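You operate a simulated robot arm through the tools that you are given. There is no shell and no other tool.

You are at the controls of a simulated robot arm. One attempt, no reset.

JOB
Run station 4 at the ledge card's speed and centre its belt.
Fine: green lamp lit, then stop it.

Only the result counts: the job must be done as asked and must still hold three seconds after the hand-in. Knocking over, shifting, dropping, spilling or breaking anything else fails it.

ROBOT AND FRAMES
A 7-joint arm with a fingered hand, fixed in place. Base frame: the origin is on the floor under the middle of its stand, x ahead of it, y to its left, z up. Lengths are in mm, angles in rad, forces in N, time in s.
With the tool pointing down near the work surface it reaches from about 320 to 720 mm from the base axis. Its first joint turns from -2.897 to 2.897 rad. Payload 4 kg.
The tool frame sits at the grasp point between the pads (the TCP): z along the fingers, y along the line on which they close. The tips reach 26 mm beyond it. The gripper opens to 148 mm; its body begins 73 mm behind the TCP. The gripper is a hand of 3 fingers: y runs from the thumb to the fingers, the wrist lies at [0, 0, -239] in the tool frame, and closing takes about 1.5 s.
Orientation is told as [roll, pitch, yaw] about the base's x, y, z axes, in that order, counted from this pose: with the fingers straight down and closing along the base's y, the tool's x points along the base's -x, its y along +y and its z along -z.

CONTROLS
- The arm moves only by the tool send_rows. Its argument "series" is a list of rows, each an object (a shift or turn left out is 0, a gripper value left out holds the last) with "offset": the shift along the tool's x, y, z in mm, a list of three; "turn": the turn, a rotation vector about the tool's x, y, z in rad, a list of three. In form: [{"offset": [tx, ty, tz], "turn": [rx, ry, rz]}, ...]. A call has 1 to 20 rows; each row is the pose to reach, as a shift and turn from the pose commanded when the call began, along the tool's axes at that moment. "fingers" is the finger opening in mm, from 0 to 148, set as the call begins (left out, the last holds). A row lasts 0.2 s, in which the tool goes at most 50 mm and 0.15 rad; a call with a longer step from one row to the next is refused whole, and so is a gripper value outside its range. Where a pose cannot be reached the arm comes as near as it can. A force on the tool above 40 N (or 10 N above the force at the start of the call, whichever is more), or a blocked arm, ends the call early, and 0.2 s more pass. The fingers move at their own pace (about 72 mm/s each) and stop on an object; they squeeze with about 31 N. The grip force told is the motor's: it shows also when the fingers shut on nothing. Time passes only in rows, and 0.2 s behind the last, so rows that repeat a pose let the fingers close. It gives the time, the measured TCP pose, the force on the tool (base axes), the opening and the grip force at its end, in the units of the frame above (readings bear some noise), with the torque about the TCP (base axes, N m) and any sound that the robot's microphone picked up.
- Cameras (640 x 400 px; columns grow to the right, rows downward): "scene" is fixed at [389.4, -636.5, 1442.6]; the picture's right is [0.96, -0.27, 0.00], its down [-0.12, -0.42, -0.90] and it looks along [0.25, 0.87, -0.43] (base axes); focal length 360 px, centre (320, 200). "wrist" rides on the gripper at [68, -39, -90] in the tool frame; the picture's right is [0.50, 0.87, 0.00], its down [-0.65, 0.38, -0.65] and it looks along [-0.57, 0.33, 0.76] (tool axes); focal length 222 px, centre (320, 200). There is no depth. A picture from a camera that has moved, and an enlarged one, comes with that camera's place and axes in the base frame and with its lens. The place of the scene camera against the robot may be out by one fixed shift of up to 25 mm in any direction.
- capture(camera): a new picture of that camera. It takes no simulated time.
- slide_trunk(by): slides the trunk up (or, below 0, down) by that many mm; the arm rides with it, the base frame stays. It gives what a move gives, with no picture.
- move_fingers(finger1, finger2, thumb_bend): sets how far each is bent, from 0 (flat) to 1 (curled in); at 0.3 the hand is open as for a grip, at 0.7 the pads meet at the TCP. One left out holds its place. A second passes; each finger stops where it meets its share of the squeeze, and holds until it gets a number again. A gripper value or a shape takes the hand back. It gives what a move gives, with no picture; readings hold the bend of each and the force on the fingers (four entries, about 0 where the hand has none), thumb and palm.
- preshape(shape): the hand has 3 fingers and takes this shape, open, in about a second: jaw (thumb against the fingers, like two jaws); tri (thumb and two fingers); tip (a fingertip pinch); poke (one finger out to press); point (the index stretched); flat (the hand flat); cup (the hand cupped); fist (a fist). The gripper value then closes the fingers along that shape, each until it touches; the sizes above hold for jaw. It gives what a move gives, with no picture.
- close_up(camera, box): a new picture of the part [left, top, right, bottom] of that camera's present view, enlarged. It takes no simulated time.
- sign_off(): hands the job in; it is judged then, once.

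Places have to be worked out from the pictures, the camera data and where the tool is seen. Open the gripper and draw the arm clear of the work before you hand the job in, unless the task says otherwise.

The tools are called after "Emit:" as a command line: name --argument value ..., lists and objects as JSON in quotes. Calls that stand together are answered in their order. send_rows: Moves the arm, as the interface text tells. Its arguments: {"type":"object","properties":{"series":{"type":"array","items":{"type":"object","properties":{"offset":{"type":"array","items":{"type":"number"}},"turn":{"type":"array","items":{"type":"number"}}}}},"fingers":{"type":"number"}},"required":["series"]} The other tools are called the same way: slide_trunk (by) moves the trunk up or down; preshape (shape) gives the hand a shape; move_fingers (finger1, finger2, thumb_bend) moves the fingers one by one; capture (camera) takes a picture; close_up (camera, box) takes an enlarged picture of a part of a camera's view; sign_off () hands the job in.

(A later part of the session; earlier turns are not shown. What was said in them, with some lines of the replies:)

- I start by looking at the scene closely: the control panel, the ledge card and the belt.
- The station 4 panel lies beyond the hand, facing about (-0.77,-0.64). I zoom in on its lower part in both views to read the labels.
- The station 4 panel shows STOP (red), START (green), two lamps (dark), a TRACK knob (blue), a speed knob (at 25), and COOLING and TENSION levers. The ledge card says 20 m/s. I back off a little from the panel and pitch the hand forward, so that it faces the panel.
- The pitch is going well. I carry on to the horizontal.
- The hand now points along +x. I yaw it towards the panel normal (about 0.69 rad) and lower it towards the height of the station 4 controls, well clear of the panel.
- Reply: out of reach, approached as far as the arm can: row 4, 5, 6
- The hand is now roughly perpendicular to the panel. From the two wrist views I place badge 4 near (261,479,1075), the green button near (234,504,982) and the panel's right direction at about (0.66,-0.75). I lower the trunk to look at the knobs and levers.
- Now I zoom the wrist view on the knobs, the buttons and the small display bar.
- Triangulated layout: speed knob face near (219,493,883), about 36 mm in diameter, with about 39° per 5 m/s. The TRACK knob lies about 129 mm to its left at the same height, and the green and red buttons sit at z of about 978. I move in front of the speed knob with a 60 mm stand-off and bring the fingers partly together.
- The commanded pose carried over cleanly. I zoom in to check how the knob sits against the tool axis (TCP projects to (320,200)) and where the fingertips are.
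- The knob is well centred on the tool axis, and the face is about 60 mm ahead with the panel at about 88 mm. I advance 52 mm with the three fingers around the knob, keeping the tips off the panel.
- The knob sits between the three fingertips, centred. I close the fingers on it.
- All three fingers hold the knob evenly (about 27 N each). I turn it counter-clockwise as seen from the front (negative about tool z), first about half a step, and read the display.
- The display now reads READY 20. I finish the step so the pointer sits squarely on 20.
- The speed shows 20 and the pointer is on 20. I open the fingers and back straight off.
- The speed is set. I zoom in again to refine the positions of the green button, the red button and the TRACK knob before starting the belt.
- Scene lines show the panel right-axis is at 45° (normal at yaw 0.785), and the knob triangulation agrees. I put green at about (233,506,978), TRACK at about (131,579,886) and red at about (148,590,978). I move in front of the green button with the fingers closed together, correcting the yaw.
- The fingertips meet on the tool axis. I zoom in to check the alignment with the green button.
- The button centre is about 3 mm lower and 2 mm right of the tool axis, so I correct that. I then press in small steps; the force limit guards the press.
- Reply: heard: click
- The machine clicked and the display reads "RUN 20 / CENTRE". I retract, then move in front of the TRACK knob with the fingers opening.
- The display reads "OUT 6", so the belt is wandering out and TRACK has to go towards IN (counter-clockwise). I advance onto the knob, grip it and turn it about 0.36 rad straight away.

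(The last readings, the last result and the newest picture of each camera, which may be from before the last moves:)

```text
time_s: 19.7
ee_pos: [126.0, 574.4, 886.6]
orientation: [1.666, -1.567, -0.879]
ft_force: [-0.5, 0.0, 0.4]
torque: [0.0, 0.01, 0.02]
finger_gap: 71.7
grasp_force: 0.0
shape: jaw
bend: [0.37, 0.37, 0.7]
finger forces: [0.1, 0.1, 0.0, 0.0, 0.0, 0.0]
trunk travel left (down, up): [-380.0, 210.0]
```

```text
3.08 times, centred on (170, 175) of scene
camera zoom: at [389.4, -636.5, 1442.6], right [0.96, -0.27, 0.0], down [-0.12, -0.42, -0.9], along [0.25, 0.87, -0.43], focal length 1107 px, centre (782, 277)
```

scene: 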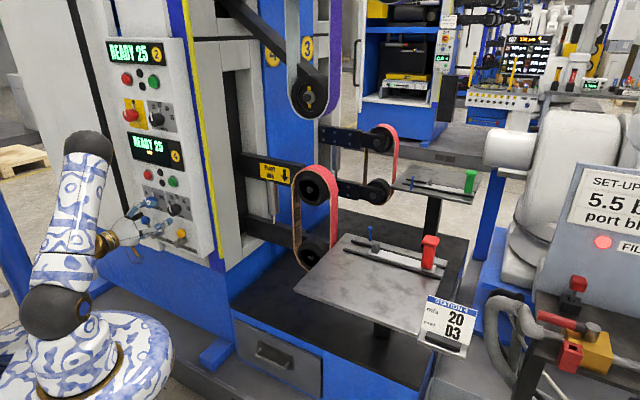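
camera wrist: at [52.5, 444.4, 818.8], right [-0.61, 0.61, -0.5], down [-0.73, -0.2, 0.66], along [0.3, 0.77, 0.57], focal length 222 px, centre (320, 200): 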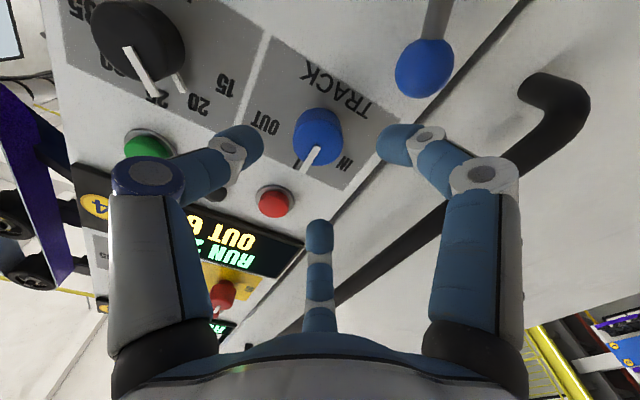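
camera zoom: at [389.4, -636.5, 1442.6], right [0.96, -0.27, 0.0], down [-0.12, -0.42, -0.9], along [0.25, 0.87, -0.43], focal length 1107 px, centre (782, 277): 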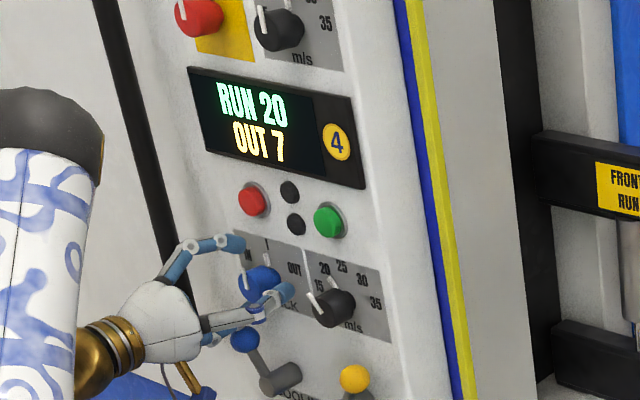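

The belt is at OUT 7 and seems to be levelling off. The hand is centred on the TRACK knob, so I close on it.

Emit:
send_rows --series '[{"offset": [0, 0, 0]}, {"offset": [0, 0, 0]}, {"offset": [0, 0, 0]}, {"offset": [0, 0, 0]}]' --fingers 25

Emit:
send_rows --series '[{"turn": [0, 0, -0.1]}, {"turn": [0, 0, -0.2]}, {"turn": [0, 0, -0.3]}]'

Emit:
close_up --camera "wrist" --box '[180, 80, 460, 300]'

Emit:
close_up --camera "scene" --box '[120, 110, 220, 240]'

```text
time_s: 20.7
ee_pos: [127.2, 573.7, 885.9]
orientation: [1.612, -1.567, -0.826]
ft_force: [2.7, 2.8, 2.7]
torque: [0.02, -0.03, 0.02]
finger_gap: 32.1
grasp_force: 30.5
shape: jaw
bend: [0.76, 0.75, 0.7]
finger forces: [26.9, 27.5, 0.0, 0.0, 27.8, 0.1]
trunk travel left (down, up): [-380.0, 210.0]
```

```text
time_s: 21.5
ee_pos: [127.5, 575.4, 887.1]
orientation: [-1.567, -1.272, 2.355]
ft_force: [2.3, 4.6, 0.3]
torque: [0.04, -0.02, 0.0]
finger_gap: 31.8
grasp_force: 30.6
shape: jaw
bend: [0.76, 0.75, 0.7]
finger forces: [27.7, 28.4, 0.1, 0.0, 27.4, 0.0]
trunk travel left (down, up): [-380.0, 210.0]
```

```text
1.82 times, centred on (320, 190) of wrist
camera zoom: at [104.0, 469.2, 833.9], right [-0.48, 0.48, -0.73], down [-0.85, -0.07, 0.52], along [0.19, 0.87, 0.44], focal length 404 px, centre (320, 218)
```

zoom: 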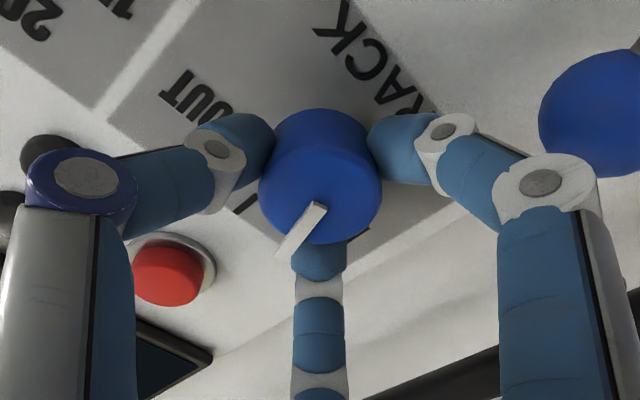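

```text
3.08 times, centred on (170, 175) of scene
camera zoom: at [389.4, -636.5, 1442.6], right [0.96, -0.27, 0.0], down [-0.12, -0.42, -0.9], along [0.25, 0.87, -0.43], focal length 1107 px, centre (782, 277)
```

zoom: 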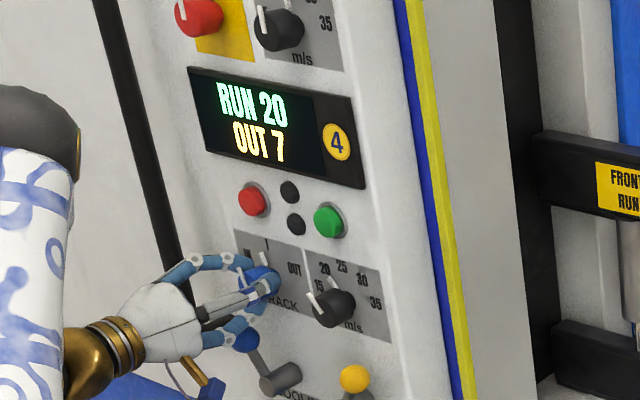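

I have turned 0.3 rad towards IN. I hold for about a second to see how the belt answers.

Emit:
send_rows --series '[{"turn": [0, 0, 0]}, {"turn": [0, 0, 0]}, {"turn": [0, 0, 0]}, {"turn": [0, 0, 0]}]'

Emit:
close_up --camera "scene" --box '[120, 110, 220, 240]'

```text
time_s: 22.5
ee_pos: [127.9, 574.9, 885.7]
orientation: [-1.57, -1.274, 2.357]
ft_force: [1.9, 4.6, 0.2]
torque: [0.0, 0.0, 0.0]
finger_gap: 32.1
grasp_force: 31.2
shape: jaw
bend: [0.76, 0.75, 0.7]
finger forces: [28.0, 28.1, 0.1, 0.0, 27.3, 0.0]
trunk travel left (down, up): [-380.0, 210.0]
```

```text
3.08 times, centred on (170, 175) of scene
camera zoom: at [389.4, -636.5, 1442.6], right [0.96, -0.27, 0.0], down [-0.12, -0.42, -0.9], along [0.25, 0.87, -0.43], focal length 1107 px, centre (782, 277)
```

zoom: 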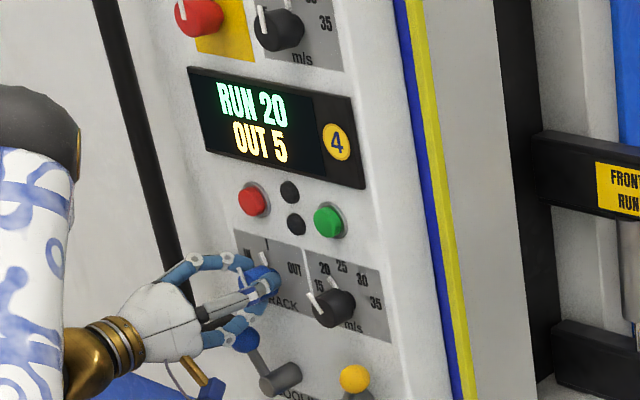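

The reading falls to OUT 5. I add another 0.2 rad towards IN and wait again.

Emit:
send_rows --series '[{"turn": [0, 0, -0.1]}, {"turn": [0, 0, -0.2]}, {"turn": [0, 0, -0.2]}, {"turn": [0, 0, -0.2]}, {"turn": [0, 0, -0.2]}, {"turn": [0, 0, -0.2]}, {"turn": [0, 0, -0.2]}]'

Emit:
close_up --camera "scene" --box '[120, 110, 220, 240]'

```text
time_s: 24.1
ee_pos: [126.0, 573.8, 886.7]
orientation: [-1.57, -1.073, 2.358]
ft_force: [0.3, 2.1, -3.2]
torque: [-0.01, 0.06, 0.01]
finger_gap: 31.7
grasp_force: 31.2
shape: jaw
bend: [0.76, 0.75, 0.7]
finger forces: [29.5, 28.0, 0.0, 0.1, 27.3, 0.0]
trunk travel left (down, up): [-380.0, 210.0]
```

```text
3.08 times, centred on (170, 175) of scene
camera zoom: at [389.4, -636.5, 1442.6], right [0.96, -0.27, 0.0], down [-0.12, -0.42, -0.9], along [0.25, 0.87, -0.43], focal length 1107 px, centre (782, 277)
```

zoom: 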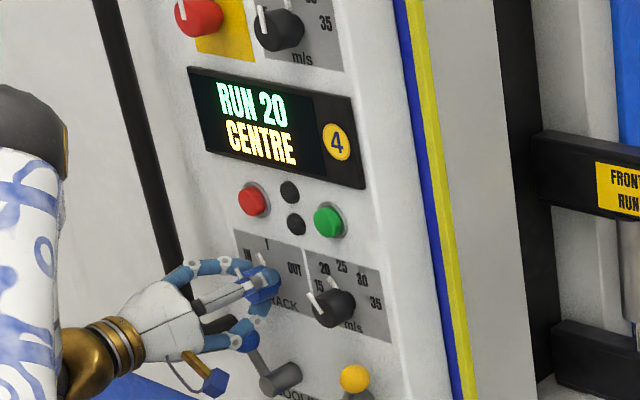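

The display reads CENTRE but the lamp is not lit yet. I hold and watch whether it settles.

Emit:
send_rows --series '[{"turn": [0, 0, 0]}, {"turn": [0, 0, 0]}, {"turn": [0, 0, 0]}, {"turn": [0, 0, 0]}]'

Emit:
close_up --camera "scene" --box '[120, 110, 220, 240]'

Emit:
close_up --camera "scene" --box '[290, 155, 350, 275]'

```text
time_s: 25.1
ee_pos: [125.9, 574.8, 886.6]
orientation: [-1.569, -1.073, 2.359]
ft_force: [-0.7, 2.4, -2.6]
torque: [-0.02, 0.04, -0.04]
finger_gap: 31.9
grasp_force: 30.8
shape: jaw
bend: [0.76, 0.75, 0.7]
finger forces: [29.7, 28.1, 0.0, 0.0, 27.2, 0.0]
trunk travel left (down, up): [-380.0, 210.0]
```

```text
3.08 times, centred on (170, 175) of scene
camera zoom: at [389.4, -636.5, 1442.6], right [0.96, -0.27, 0.0], down [-0.12, -0.42, -0.9], along [0.25, 0.87, -0.43], focal length 1107 px, centre (782, 277)
```

zoom: 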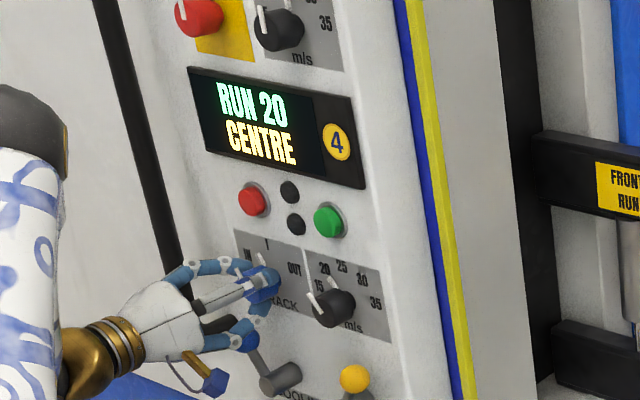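

```text
3.33 times, centred on (320, 215) of scene
camera zoom: at [389.4, -636.5, 1442.6], right [0.96, -0.27, 0.0], down [-0.12, -0.42, -0.9], along [0.25, 0.87, -0.43], focal length 1199 px, centre (320, 150)
```

zoom: 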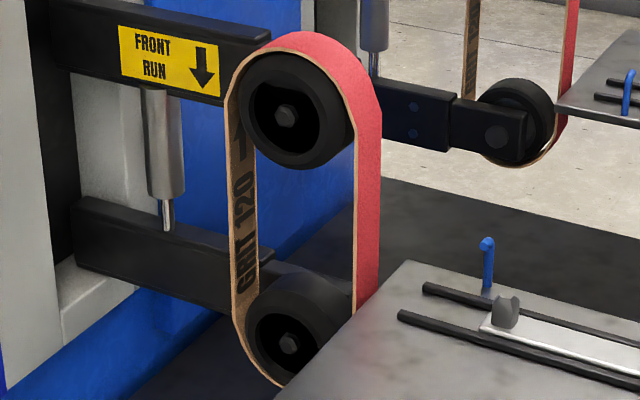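

Still CENTRE and steady, so I wait longer for the lamp's settling time.

Emit:
send_rows --series '[{"turn": [0, 0, 0]}, {"turn": [0, 0, 0]}, {"turn": [0, 0, 0]}, {"turn": [0, 0, 0]}, {"turn": [0, 0, 0]}, {"turn": [0, 0, 0]}, {"turn": [0, 0, 0]}, {"turn": [0, 0, 0]}, {"turn": [0, 0, 0]}, {"turn": [0, 0, 0]}]'

Emit:
close_up --camera "scene" --box '[120, 110, 220, 240]'

Emit:
capture --camera "wrist"

```text
time_s: 27.3
ee_pos: [127.3, 575.3, 887.1]
orientation: [-1.569, -1.075, 2.359]
ft_force: [-0.3, 2.9, -3.1]
torque: [0.0, 0.01, 0.02]
finger_gap: 31.6
grasp_force: 31.2
shape: jaw
bend: [0.76, 0.75, 0.7]
finger forces: [29.9, 28.2, 0.1, 0.1, 27.2, 0.1]
trunk travel left (down, up): [-380.0, 210.0]
```

```text
3.08 times, centred on (170, 175) of scene
camera zoom: at [389.4, -636.5, 1442.6], right [0.96, -0.27, 0.0], down [-0.12, -0.42, -0.9], along [0.25, 0.87, -0.43], focal length 1107 px, centre (782, 277)
```

zoom: 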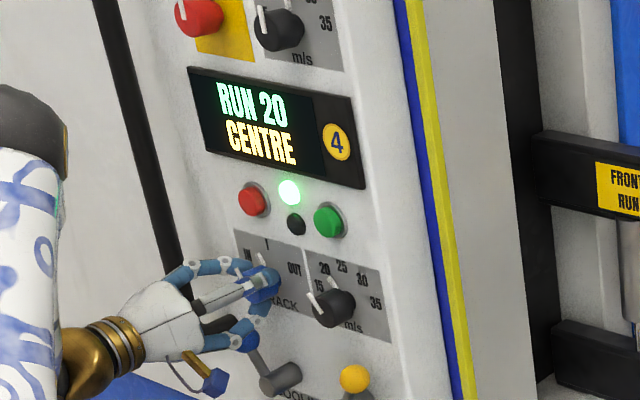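

```text
taken
camera wrist: at [110.6, 462.9, 846.1], right [-0.37, 0.37, -0.85], down [-0.92, -0.01, 0.4], along [0.14, 0.93, 0.34], focal length 222 px, centre (320, 200)
```

wrist: 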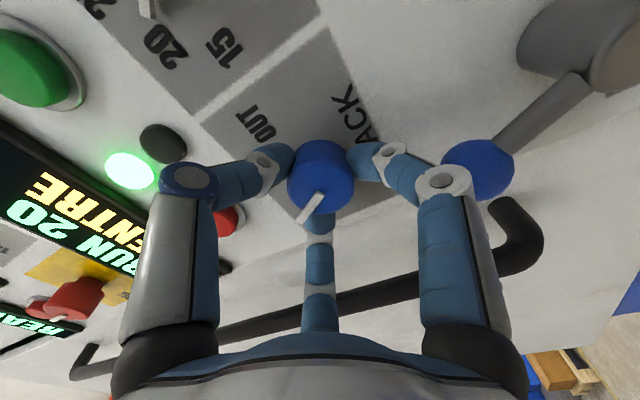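

The green lamp is lit with RUN 20 / CENTRE. I release the TRACK knob gently with a small opening, since the cooling ball is near, and back straight off.

Emit:
send_rows --series '[{"offset": [0, 0, 0]}, {"offset": [0, 0, 0]}, {"offset": [0, 0, 0]}, {"offset": [0, 0, 0]}]' --fingers 54

Emit:
send_rows --series '[{"offset": [0, 0, -15]}, {"offset": [0, 0, -35]}, {"offset": [0, 0, -55]}, {"offset": [0, 0, -65]}]'

Emit:
close_up --camera "scene" --box '[120, 110, 220, 240]'

Emit:
capture --camera "wrist"

```text
time_s: 28.3
ee_pos: [126.1, 575.0, 886.9]
orientation: [-1.571, -1.074, 2.357]
ft_force: [0.3, -0.8, 0.5]
torque: [-0.01, 0.02, -0.01]
finger_gap: 53.6
grasp_force: 0.1
shape: jaw
bend: [0.77, 0.77, 0.7]
finger forces: [0.0, 0.1, 0.0, 0.1, 0.1, 0.0]
trunk travel left (down, up): [-380.0, 210.0]
```

```text
time_s: 29.3
ee_pos: [82.0, 527.9, 886.4]
orientation: [-1.572, -1.074, 2.357]
ft_force: [-0.2, 0.3, 0.0]
torque: [0.05, -0.01, -0.01]
finger_gap: 53.6
grasp_force: 0.1
shape: jaw
bend: [0.77, 0.77, 0.7]
finger forces: [0.0, 0.0, 0.0, 0.1, 0.1, 0.1]
trunk travel left (down, up): [-380.0, 210.0]
```

```text
3.08 times, centred on (170, 175) of scene
camera zoom: at [389.4, -636.5, 1442.6], right [0.96, -0.27, 0.0], down [-0.12, -0.42, -0.9], along [0.25, 0.87, -0.43], focal length 1107 px, centre (782, 277)
```

zoom: 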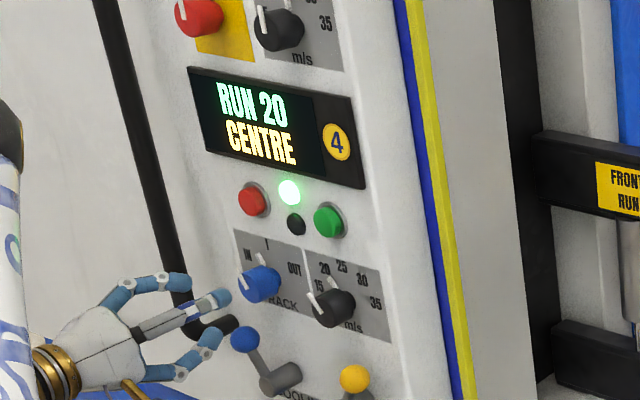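

```text
taken
camera wrist: at [64.3, 415.8, 846.2], right [-0.37, 0.37, -0.85], down [-0.92, -0.01, 0.4], along [0.14, 0.93, 0.34], focal length 222 px, centre (320, 200)
```

wrist: 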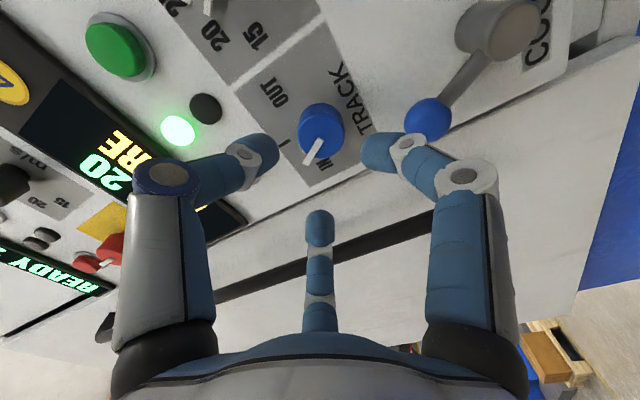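

The lamp stays green after release. I turn the wrist back to neutral and close the fingers, ready to press the red STOP button.

Emit:
send_rows --series '[{"turn": [0, 0, 0.12]}, {"turn": [0, 0, 0.25]}, {"turn": [0, 0, 0.38]}, {"turn": [0, 0, 0.5]}, {"turn": [0, 0, 0.5]}]' --fingers 0

Emit:
send_rows --series '[{"offset": [-30, 0, 5]}, {"offset": [-60, -1, 15]}, {"offset": [-85, -2, 30]}, {"offset": [-89, -2, 37]}, {"offset": [-89, -2, 37]}]'

Emit:
close_up --camera "wrist" --box '[230, 90, 410, 220]'

Emit:
close_up --camera "scene" --box '[120, 110, 220, 240]'

```text
time_s: 30.5
ee_pos: [81.3, 528.5, 885.8]
orientation: [1.473, -1.567, -0.686]
ft_force: [0.3, 0.6, -0.2]
torque: [-0.02, -0.01, -0.03]
finger_gap: 0.0
grasp_force: 31.1
shape: jaw
bend: [0.7, 0.7, 0.7]
finger forces: [0.0, 0.0, 0.0, 0.1, 0.1, 0.1]
trunk travel left (down, up): [-380.0, 210.0]
```

```text
time_s: 31.7
ee_pos: [107.1, 552.7, 976.3]
orientation: [1.495, -1.567, -0.708]
ft_force: [-0.9, -0.7, 0.6]
torque: [0.0, 0.01, 0.0]
finger_gap: 0.0
grasp_force: 30.6
shape: jaw
bend: [0.7, 0.7, 0.7]
finger forces: [0.0, 0.1, 0.0, 0.0, 0.0, 0.0]
trunk travel left (down, up): [-380.0, 210.0]
```

```text
3.08 times, centred on (320, 155) of wrist
camera zoom: at [72.5, 460.7, 908.6], right [-0.61, 0.61, -0.5], down [-0.73, -0.2, 0.66], along [0.3, 0.77, 0.57], focal length 684 px, centre (320, 338)
```

zoom: 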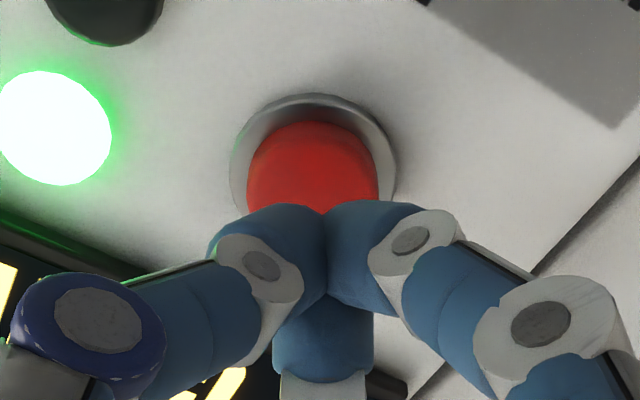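

```text
3.08 times, centred on (170, 175) of scene
camera zoom: at [389.4, -636.5, 1442.6], right [0.96, -0.27, 0.0], down [-0.12, -0.42, -0.9], along [0.25, 0.87, -0.43], focal length 1107 px, centre (782, 277)
```

zoom: 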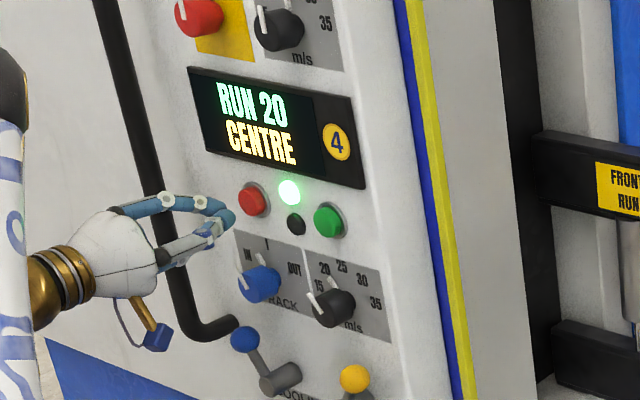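

The lamp is still green and the hand faces the red button, about 4 mm to its left. I correct that and press STOP to the same depth as worked for START.

Emit:
send_rows --series '[{"offset": [1, -4, 12]}, {"offset": [1, -4, 22]}, {"offset": [1, -4, 27]}, {"offset": [1, -4, 30]}, {"offset": [1, -4, 32.5]}]'

Emit:
close_up --camera "scene" --box '[120, 110, 220, 240]'

```text
time_s: 32.9
ee_pos: [133.7, 572.1, 976.0]
orientation: [1.631, -1.57, -0.843]
ft_force: [-4.9, -8.2, -1.8]
torque: [-0.02, -0.02, 0.0]
finger_gap: 0.0
grasp_force: 31.2
shape: jaw
bend: [0.7, 0.7, 0.7]
finger forces: [0.1, 0.0, 0.1, 0.0, 0.0, 0.0]
trunk travel left (down, up): [-380.0, 210.0]
heard: click
```

```text
3.08 times, centred on (170, 175) of scene
camera zoom: at [389.4, -636.5, 1442.6], right [0.96, -0.27, 0.0], down [-0.12, -0.42, -0.9], along [0.25, 0.87, -0.43], focal length 1107 px, centre (782, 277)
```

zoom: 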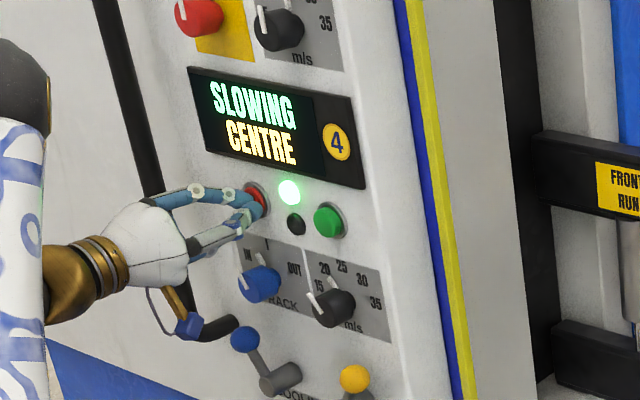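

The STOP press clicked and the display reads SLOWING / CENTRE with the lamp green. I retract straight back and then open the hand once clear.

Emit:
send_rows --series '[{"offset": [0, 0, -20]}, {"offset": [0, 0, -45]}, {"offset": [0, 0, -70]}, {"offset": [0, 0, -90]}, {"offset": [0, 0, -90]}]'

Emit:
close_up --camera "scene" --box '[120, 110, 220, 240]'

Emit:
send_rows --series '[{"offset": [-10, 0, -5]}, {"offset": [-20, 0, -10]}, {"offset": [-30, 0, -15]}, {"offset": [-30, 0, -15]}, {"offset": [-30, 0, -15]}, {"offset": [-30, 0, -15]}, {"offset": [-30, 0, -15]}, {"offset": [-30, 0, -15]}, {"offset": [-30, 0, -15]}, {"offset": [-30, 0, -15]}]' --fingers 140

Emit:
close_up --camera "scene" --box '[120, 110, 220, 240]'

Emit:
capture --camera "scene"

```text
time_s: 34.1
ee_pos: [70.9, 509.6, 975.8]
orientation: [1.49, -1.569, -0.701]
ft_force: [-0.3, 0.0, 0.3]
torque: [-0.03, -0.01, -0.01]
finger_gap: 0.0
grasp_force: 30.7
shape: jaw
bend: [0.7, 0.7, 0.7]
finger forces: [0.0, 0.0, 0.1, 0.0, 0.0, 0.0]
trunk travel left (down, up): [-380.0, 210.0]
```

```text
3.08 times, centred on (170, 175) of scene
camera zoom: at [389.4, -636.5, 1442.6], right [0.96, -0.27, 0.0], down [-0.12, -0.42, -0.9], along [0.25, 0.87, -0.43], focal length 1107 px, centre (782, 277)
```

zoom: 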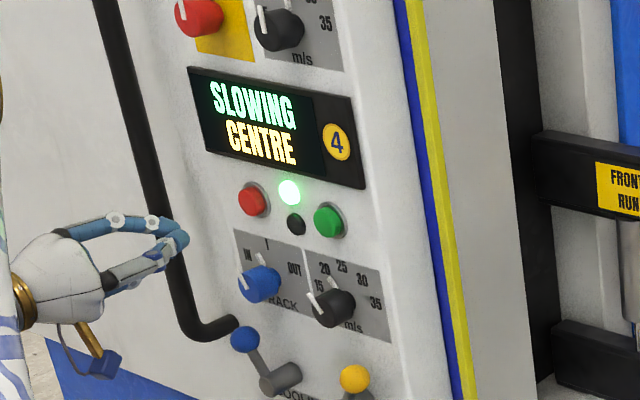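

```text
time_s: 36.3
ee_pos: [60.5, 500.1, 1004.3]
orientation: [1.515, -1.568, -0.728]
ft_force: [0.2, 0.1, -1.0]
torque: [0.04, 0.0, -0.03]
finger_gap: 139.8
grasp_force: 0.1
shape: jaw
bend: [0.27, 0.27, 0.29]
finger forces: [0.0, 0.0, 0.0, 0.0, 0.0, 0.0]
trunk travel left (down, up): [-380.0, 210.0]
```

```text
3.08 times, centred on (170, 175) of scene
camera zoom: at [389.4, -636.5, 1442.6], right [0.96, -0.27, 0.0], down [-0.12, -0.42, -0.9], along [0.25, 0.87, -0.43], focal length 1107 px, centre (782, 277)
```

zoom: 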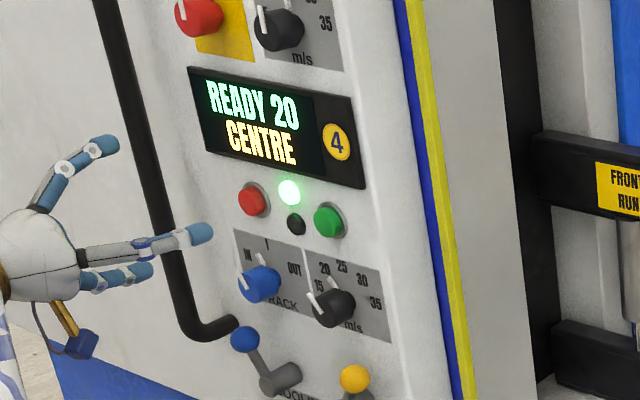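

```text
taken
```

scene: 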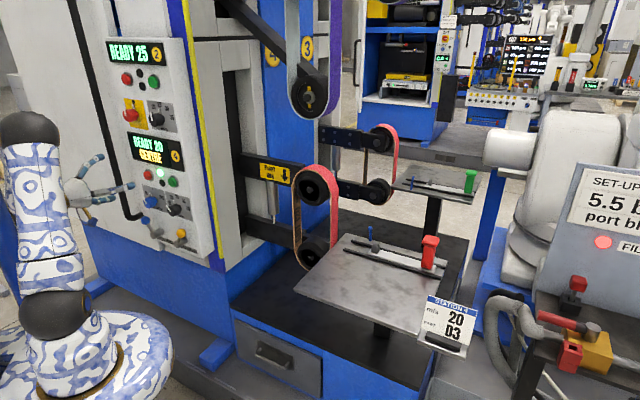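

The station has stopped: READY 20 / CENTRE, green lamp still lit, hand open. I draw the arm back a little further and check a last time.

Emit:
send_rows --series '[{"offset": [0, 0, -15]}, {"offset": [0, 0, -35]}, {"offset": [0, 0, -55]}, {"offset": [0, 0, -70]}, {"offset": [0, 0, -70]}, {"offset": [0, 0, -70]}, {"offset": [0, 0, -70]}, {"offset": [0, 0, -70]}]'

Emit:
capture --camera "scene"

Emit:
close_up --camera "scene" --box '[120, 110, 220, 240]'

```text
time_s: 38.1
ee_pos: [29.6, 451.2, 1000.7]
orientation: [-1.484, -1.564, 2.233]
ft_force: [-0.1, 0.1, 0.1]
torque: [0.02, -0.01, -0.01]
finger_gap: 139.8
grasp_force: 0.0
shape: jaw
bend: [0.27, 0.27, 0.29]
finger forces: [0.0, 0.0, 0.0, 0.0, 0.0, 0.0]
trunk travel left (down, up): [-380.0, 210.0]
```

```text
taken
```

scene: 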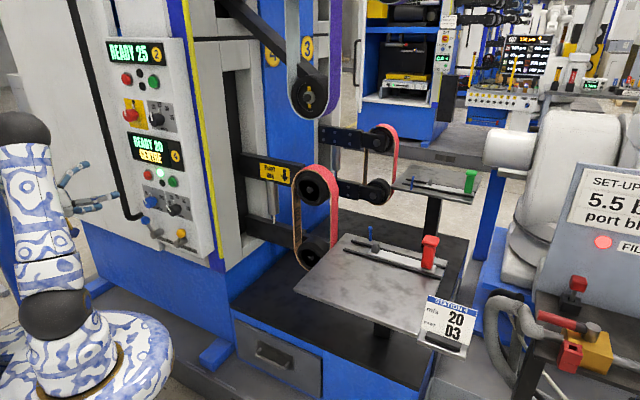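

```text
3.08 times, centred on (170, 175) of scene
camera zoom: at [389.4, -636.5, 1442.6], right [0.96, -0.27, 0.0], down [-0.12, -0.42, -0.9], along [0.25, 0.87, -0.43], focal length 1107 px, centre (782, 277)
```

zoom: 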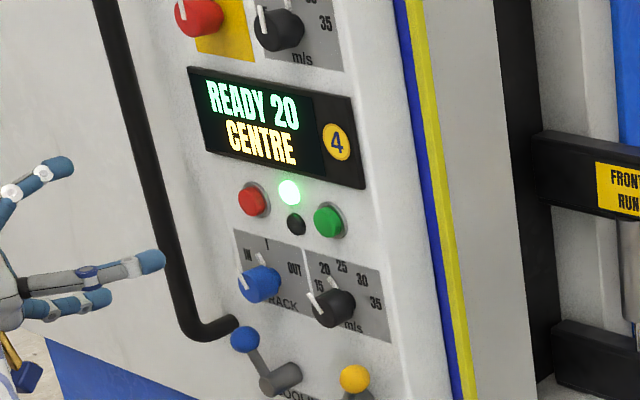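

Station 4 is stopped at speed 20, its belt reads CENTRE with the green lamp lit, and nothing else has been disturbed. The hand is open and clear of the panel, so I hand the job in.

Emit:
sign_off

```text
The job is handed in.
```

Station 4 was set to 20 m/s, as the ledge card says. It was started, its belt was centred, and it was stopped again once the green lamp lit.

- **Speed:** I turned the speed knob from 25 to 20, and the display confirmed 20.
- **Centring:** With the belt running it drifted to OUT 7. I turned the TRACK knob about 0.5 rad towards IN, the display went to CENTRE, and the green lamp lit about three seconds later.
- **Stop:** I pressed STOP and the station slowed to a halt. At hand-in the display read READY 20 / CENTRE with the green lamp still lit.

I left the tension and cooling levers as they were, and saw nothing knocked or shifted. The hand was open and clear of the panel when I handed the job in. The hand-in was accepted without a verdict.
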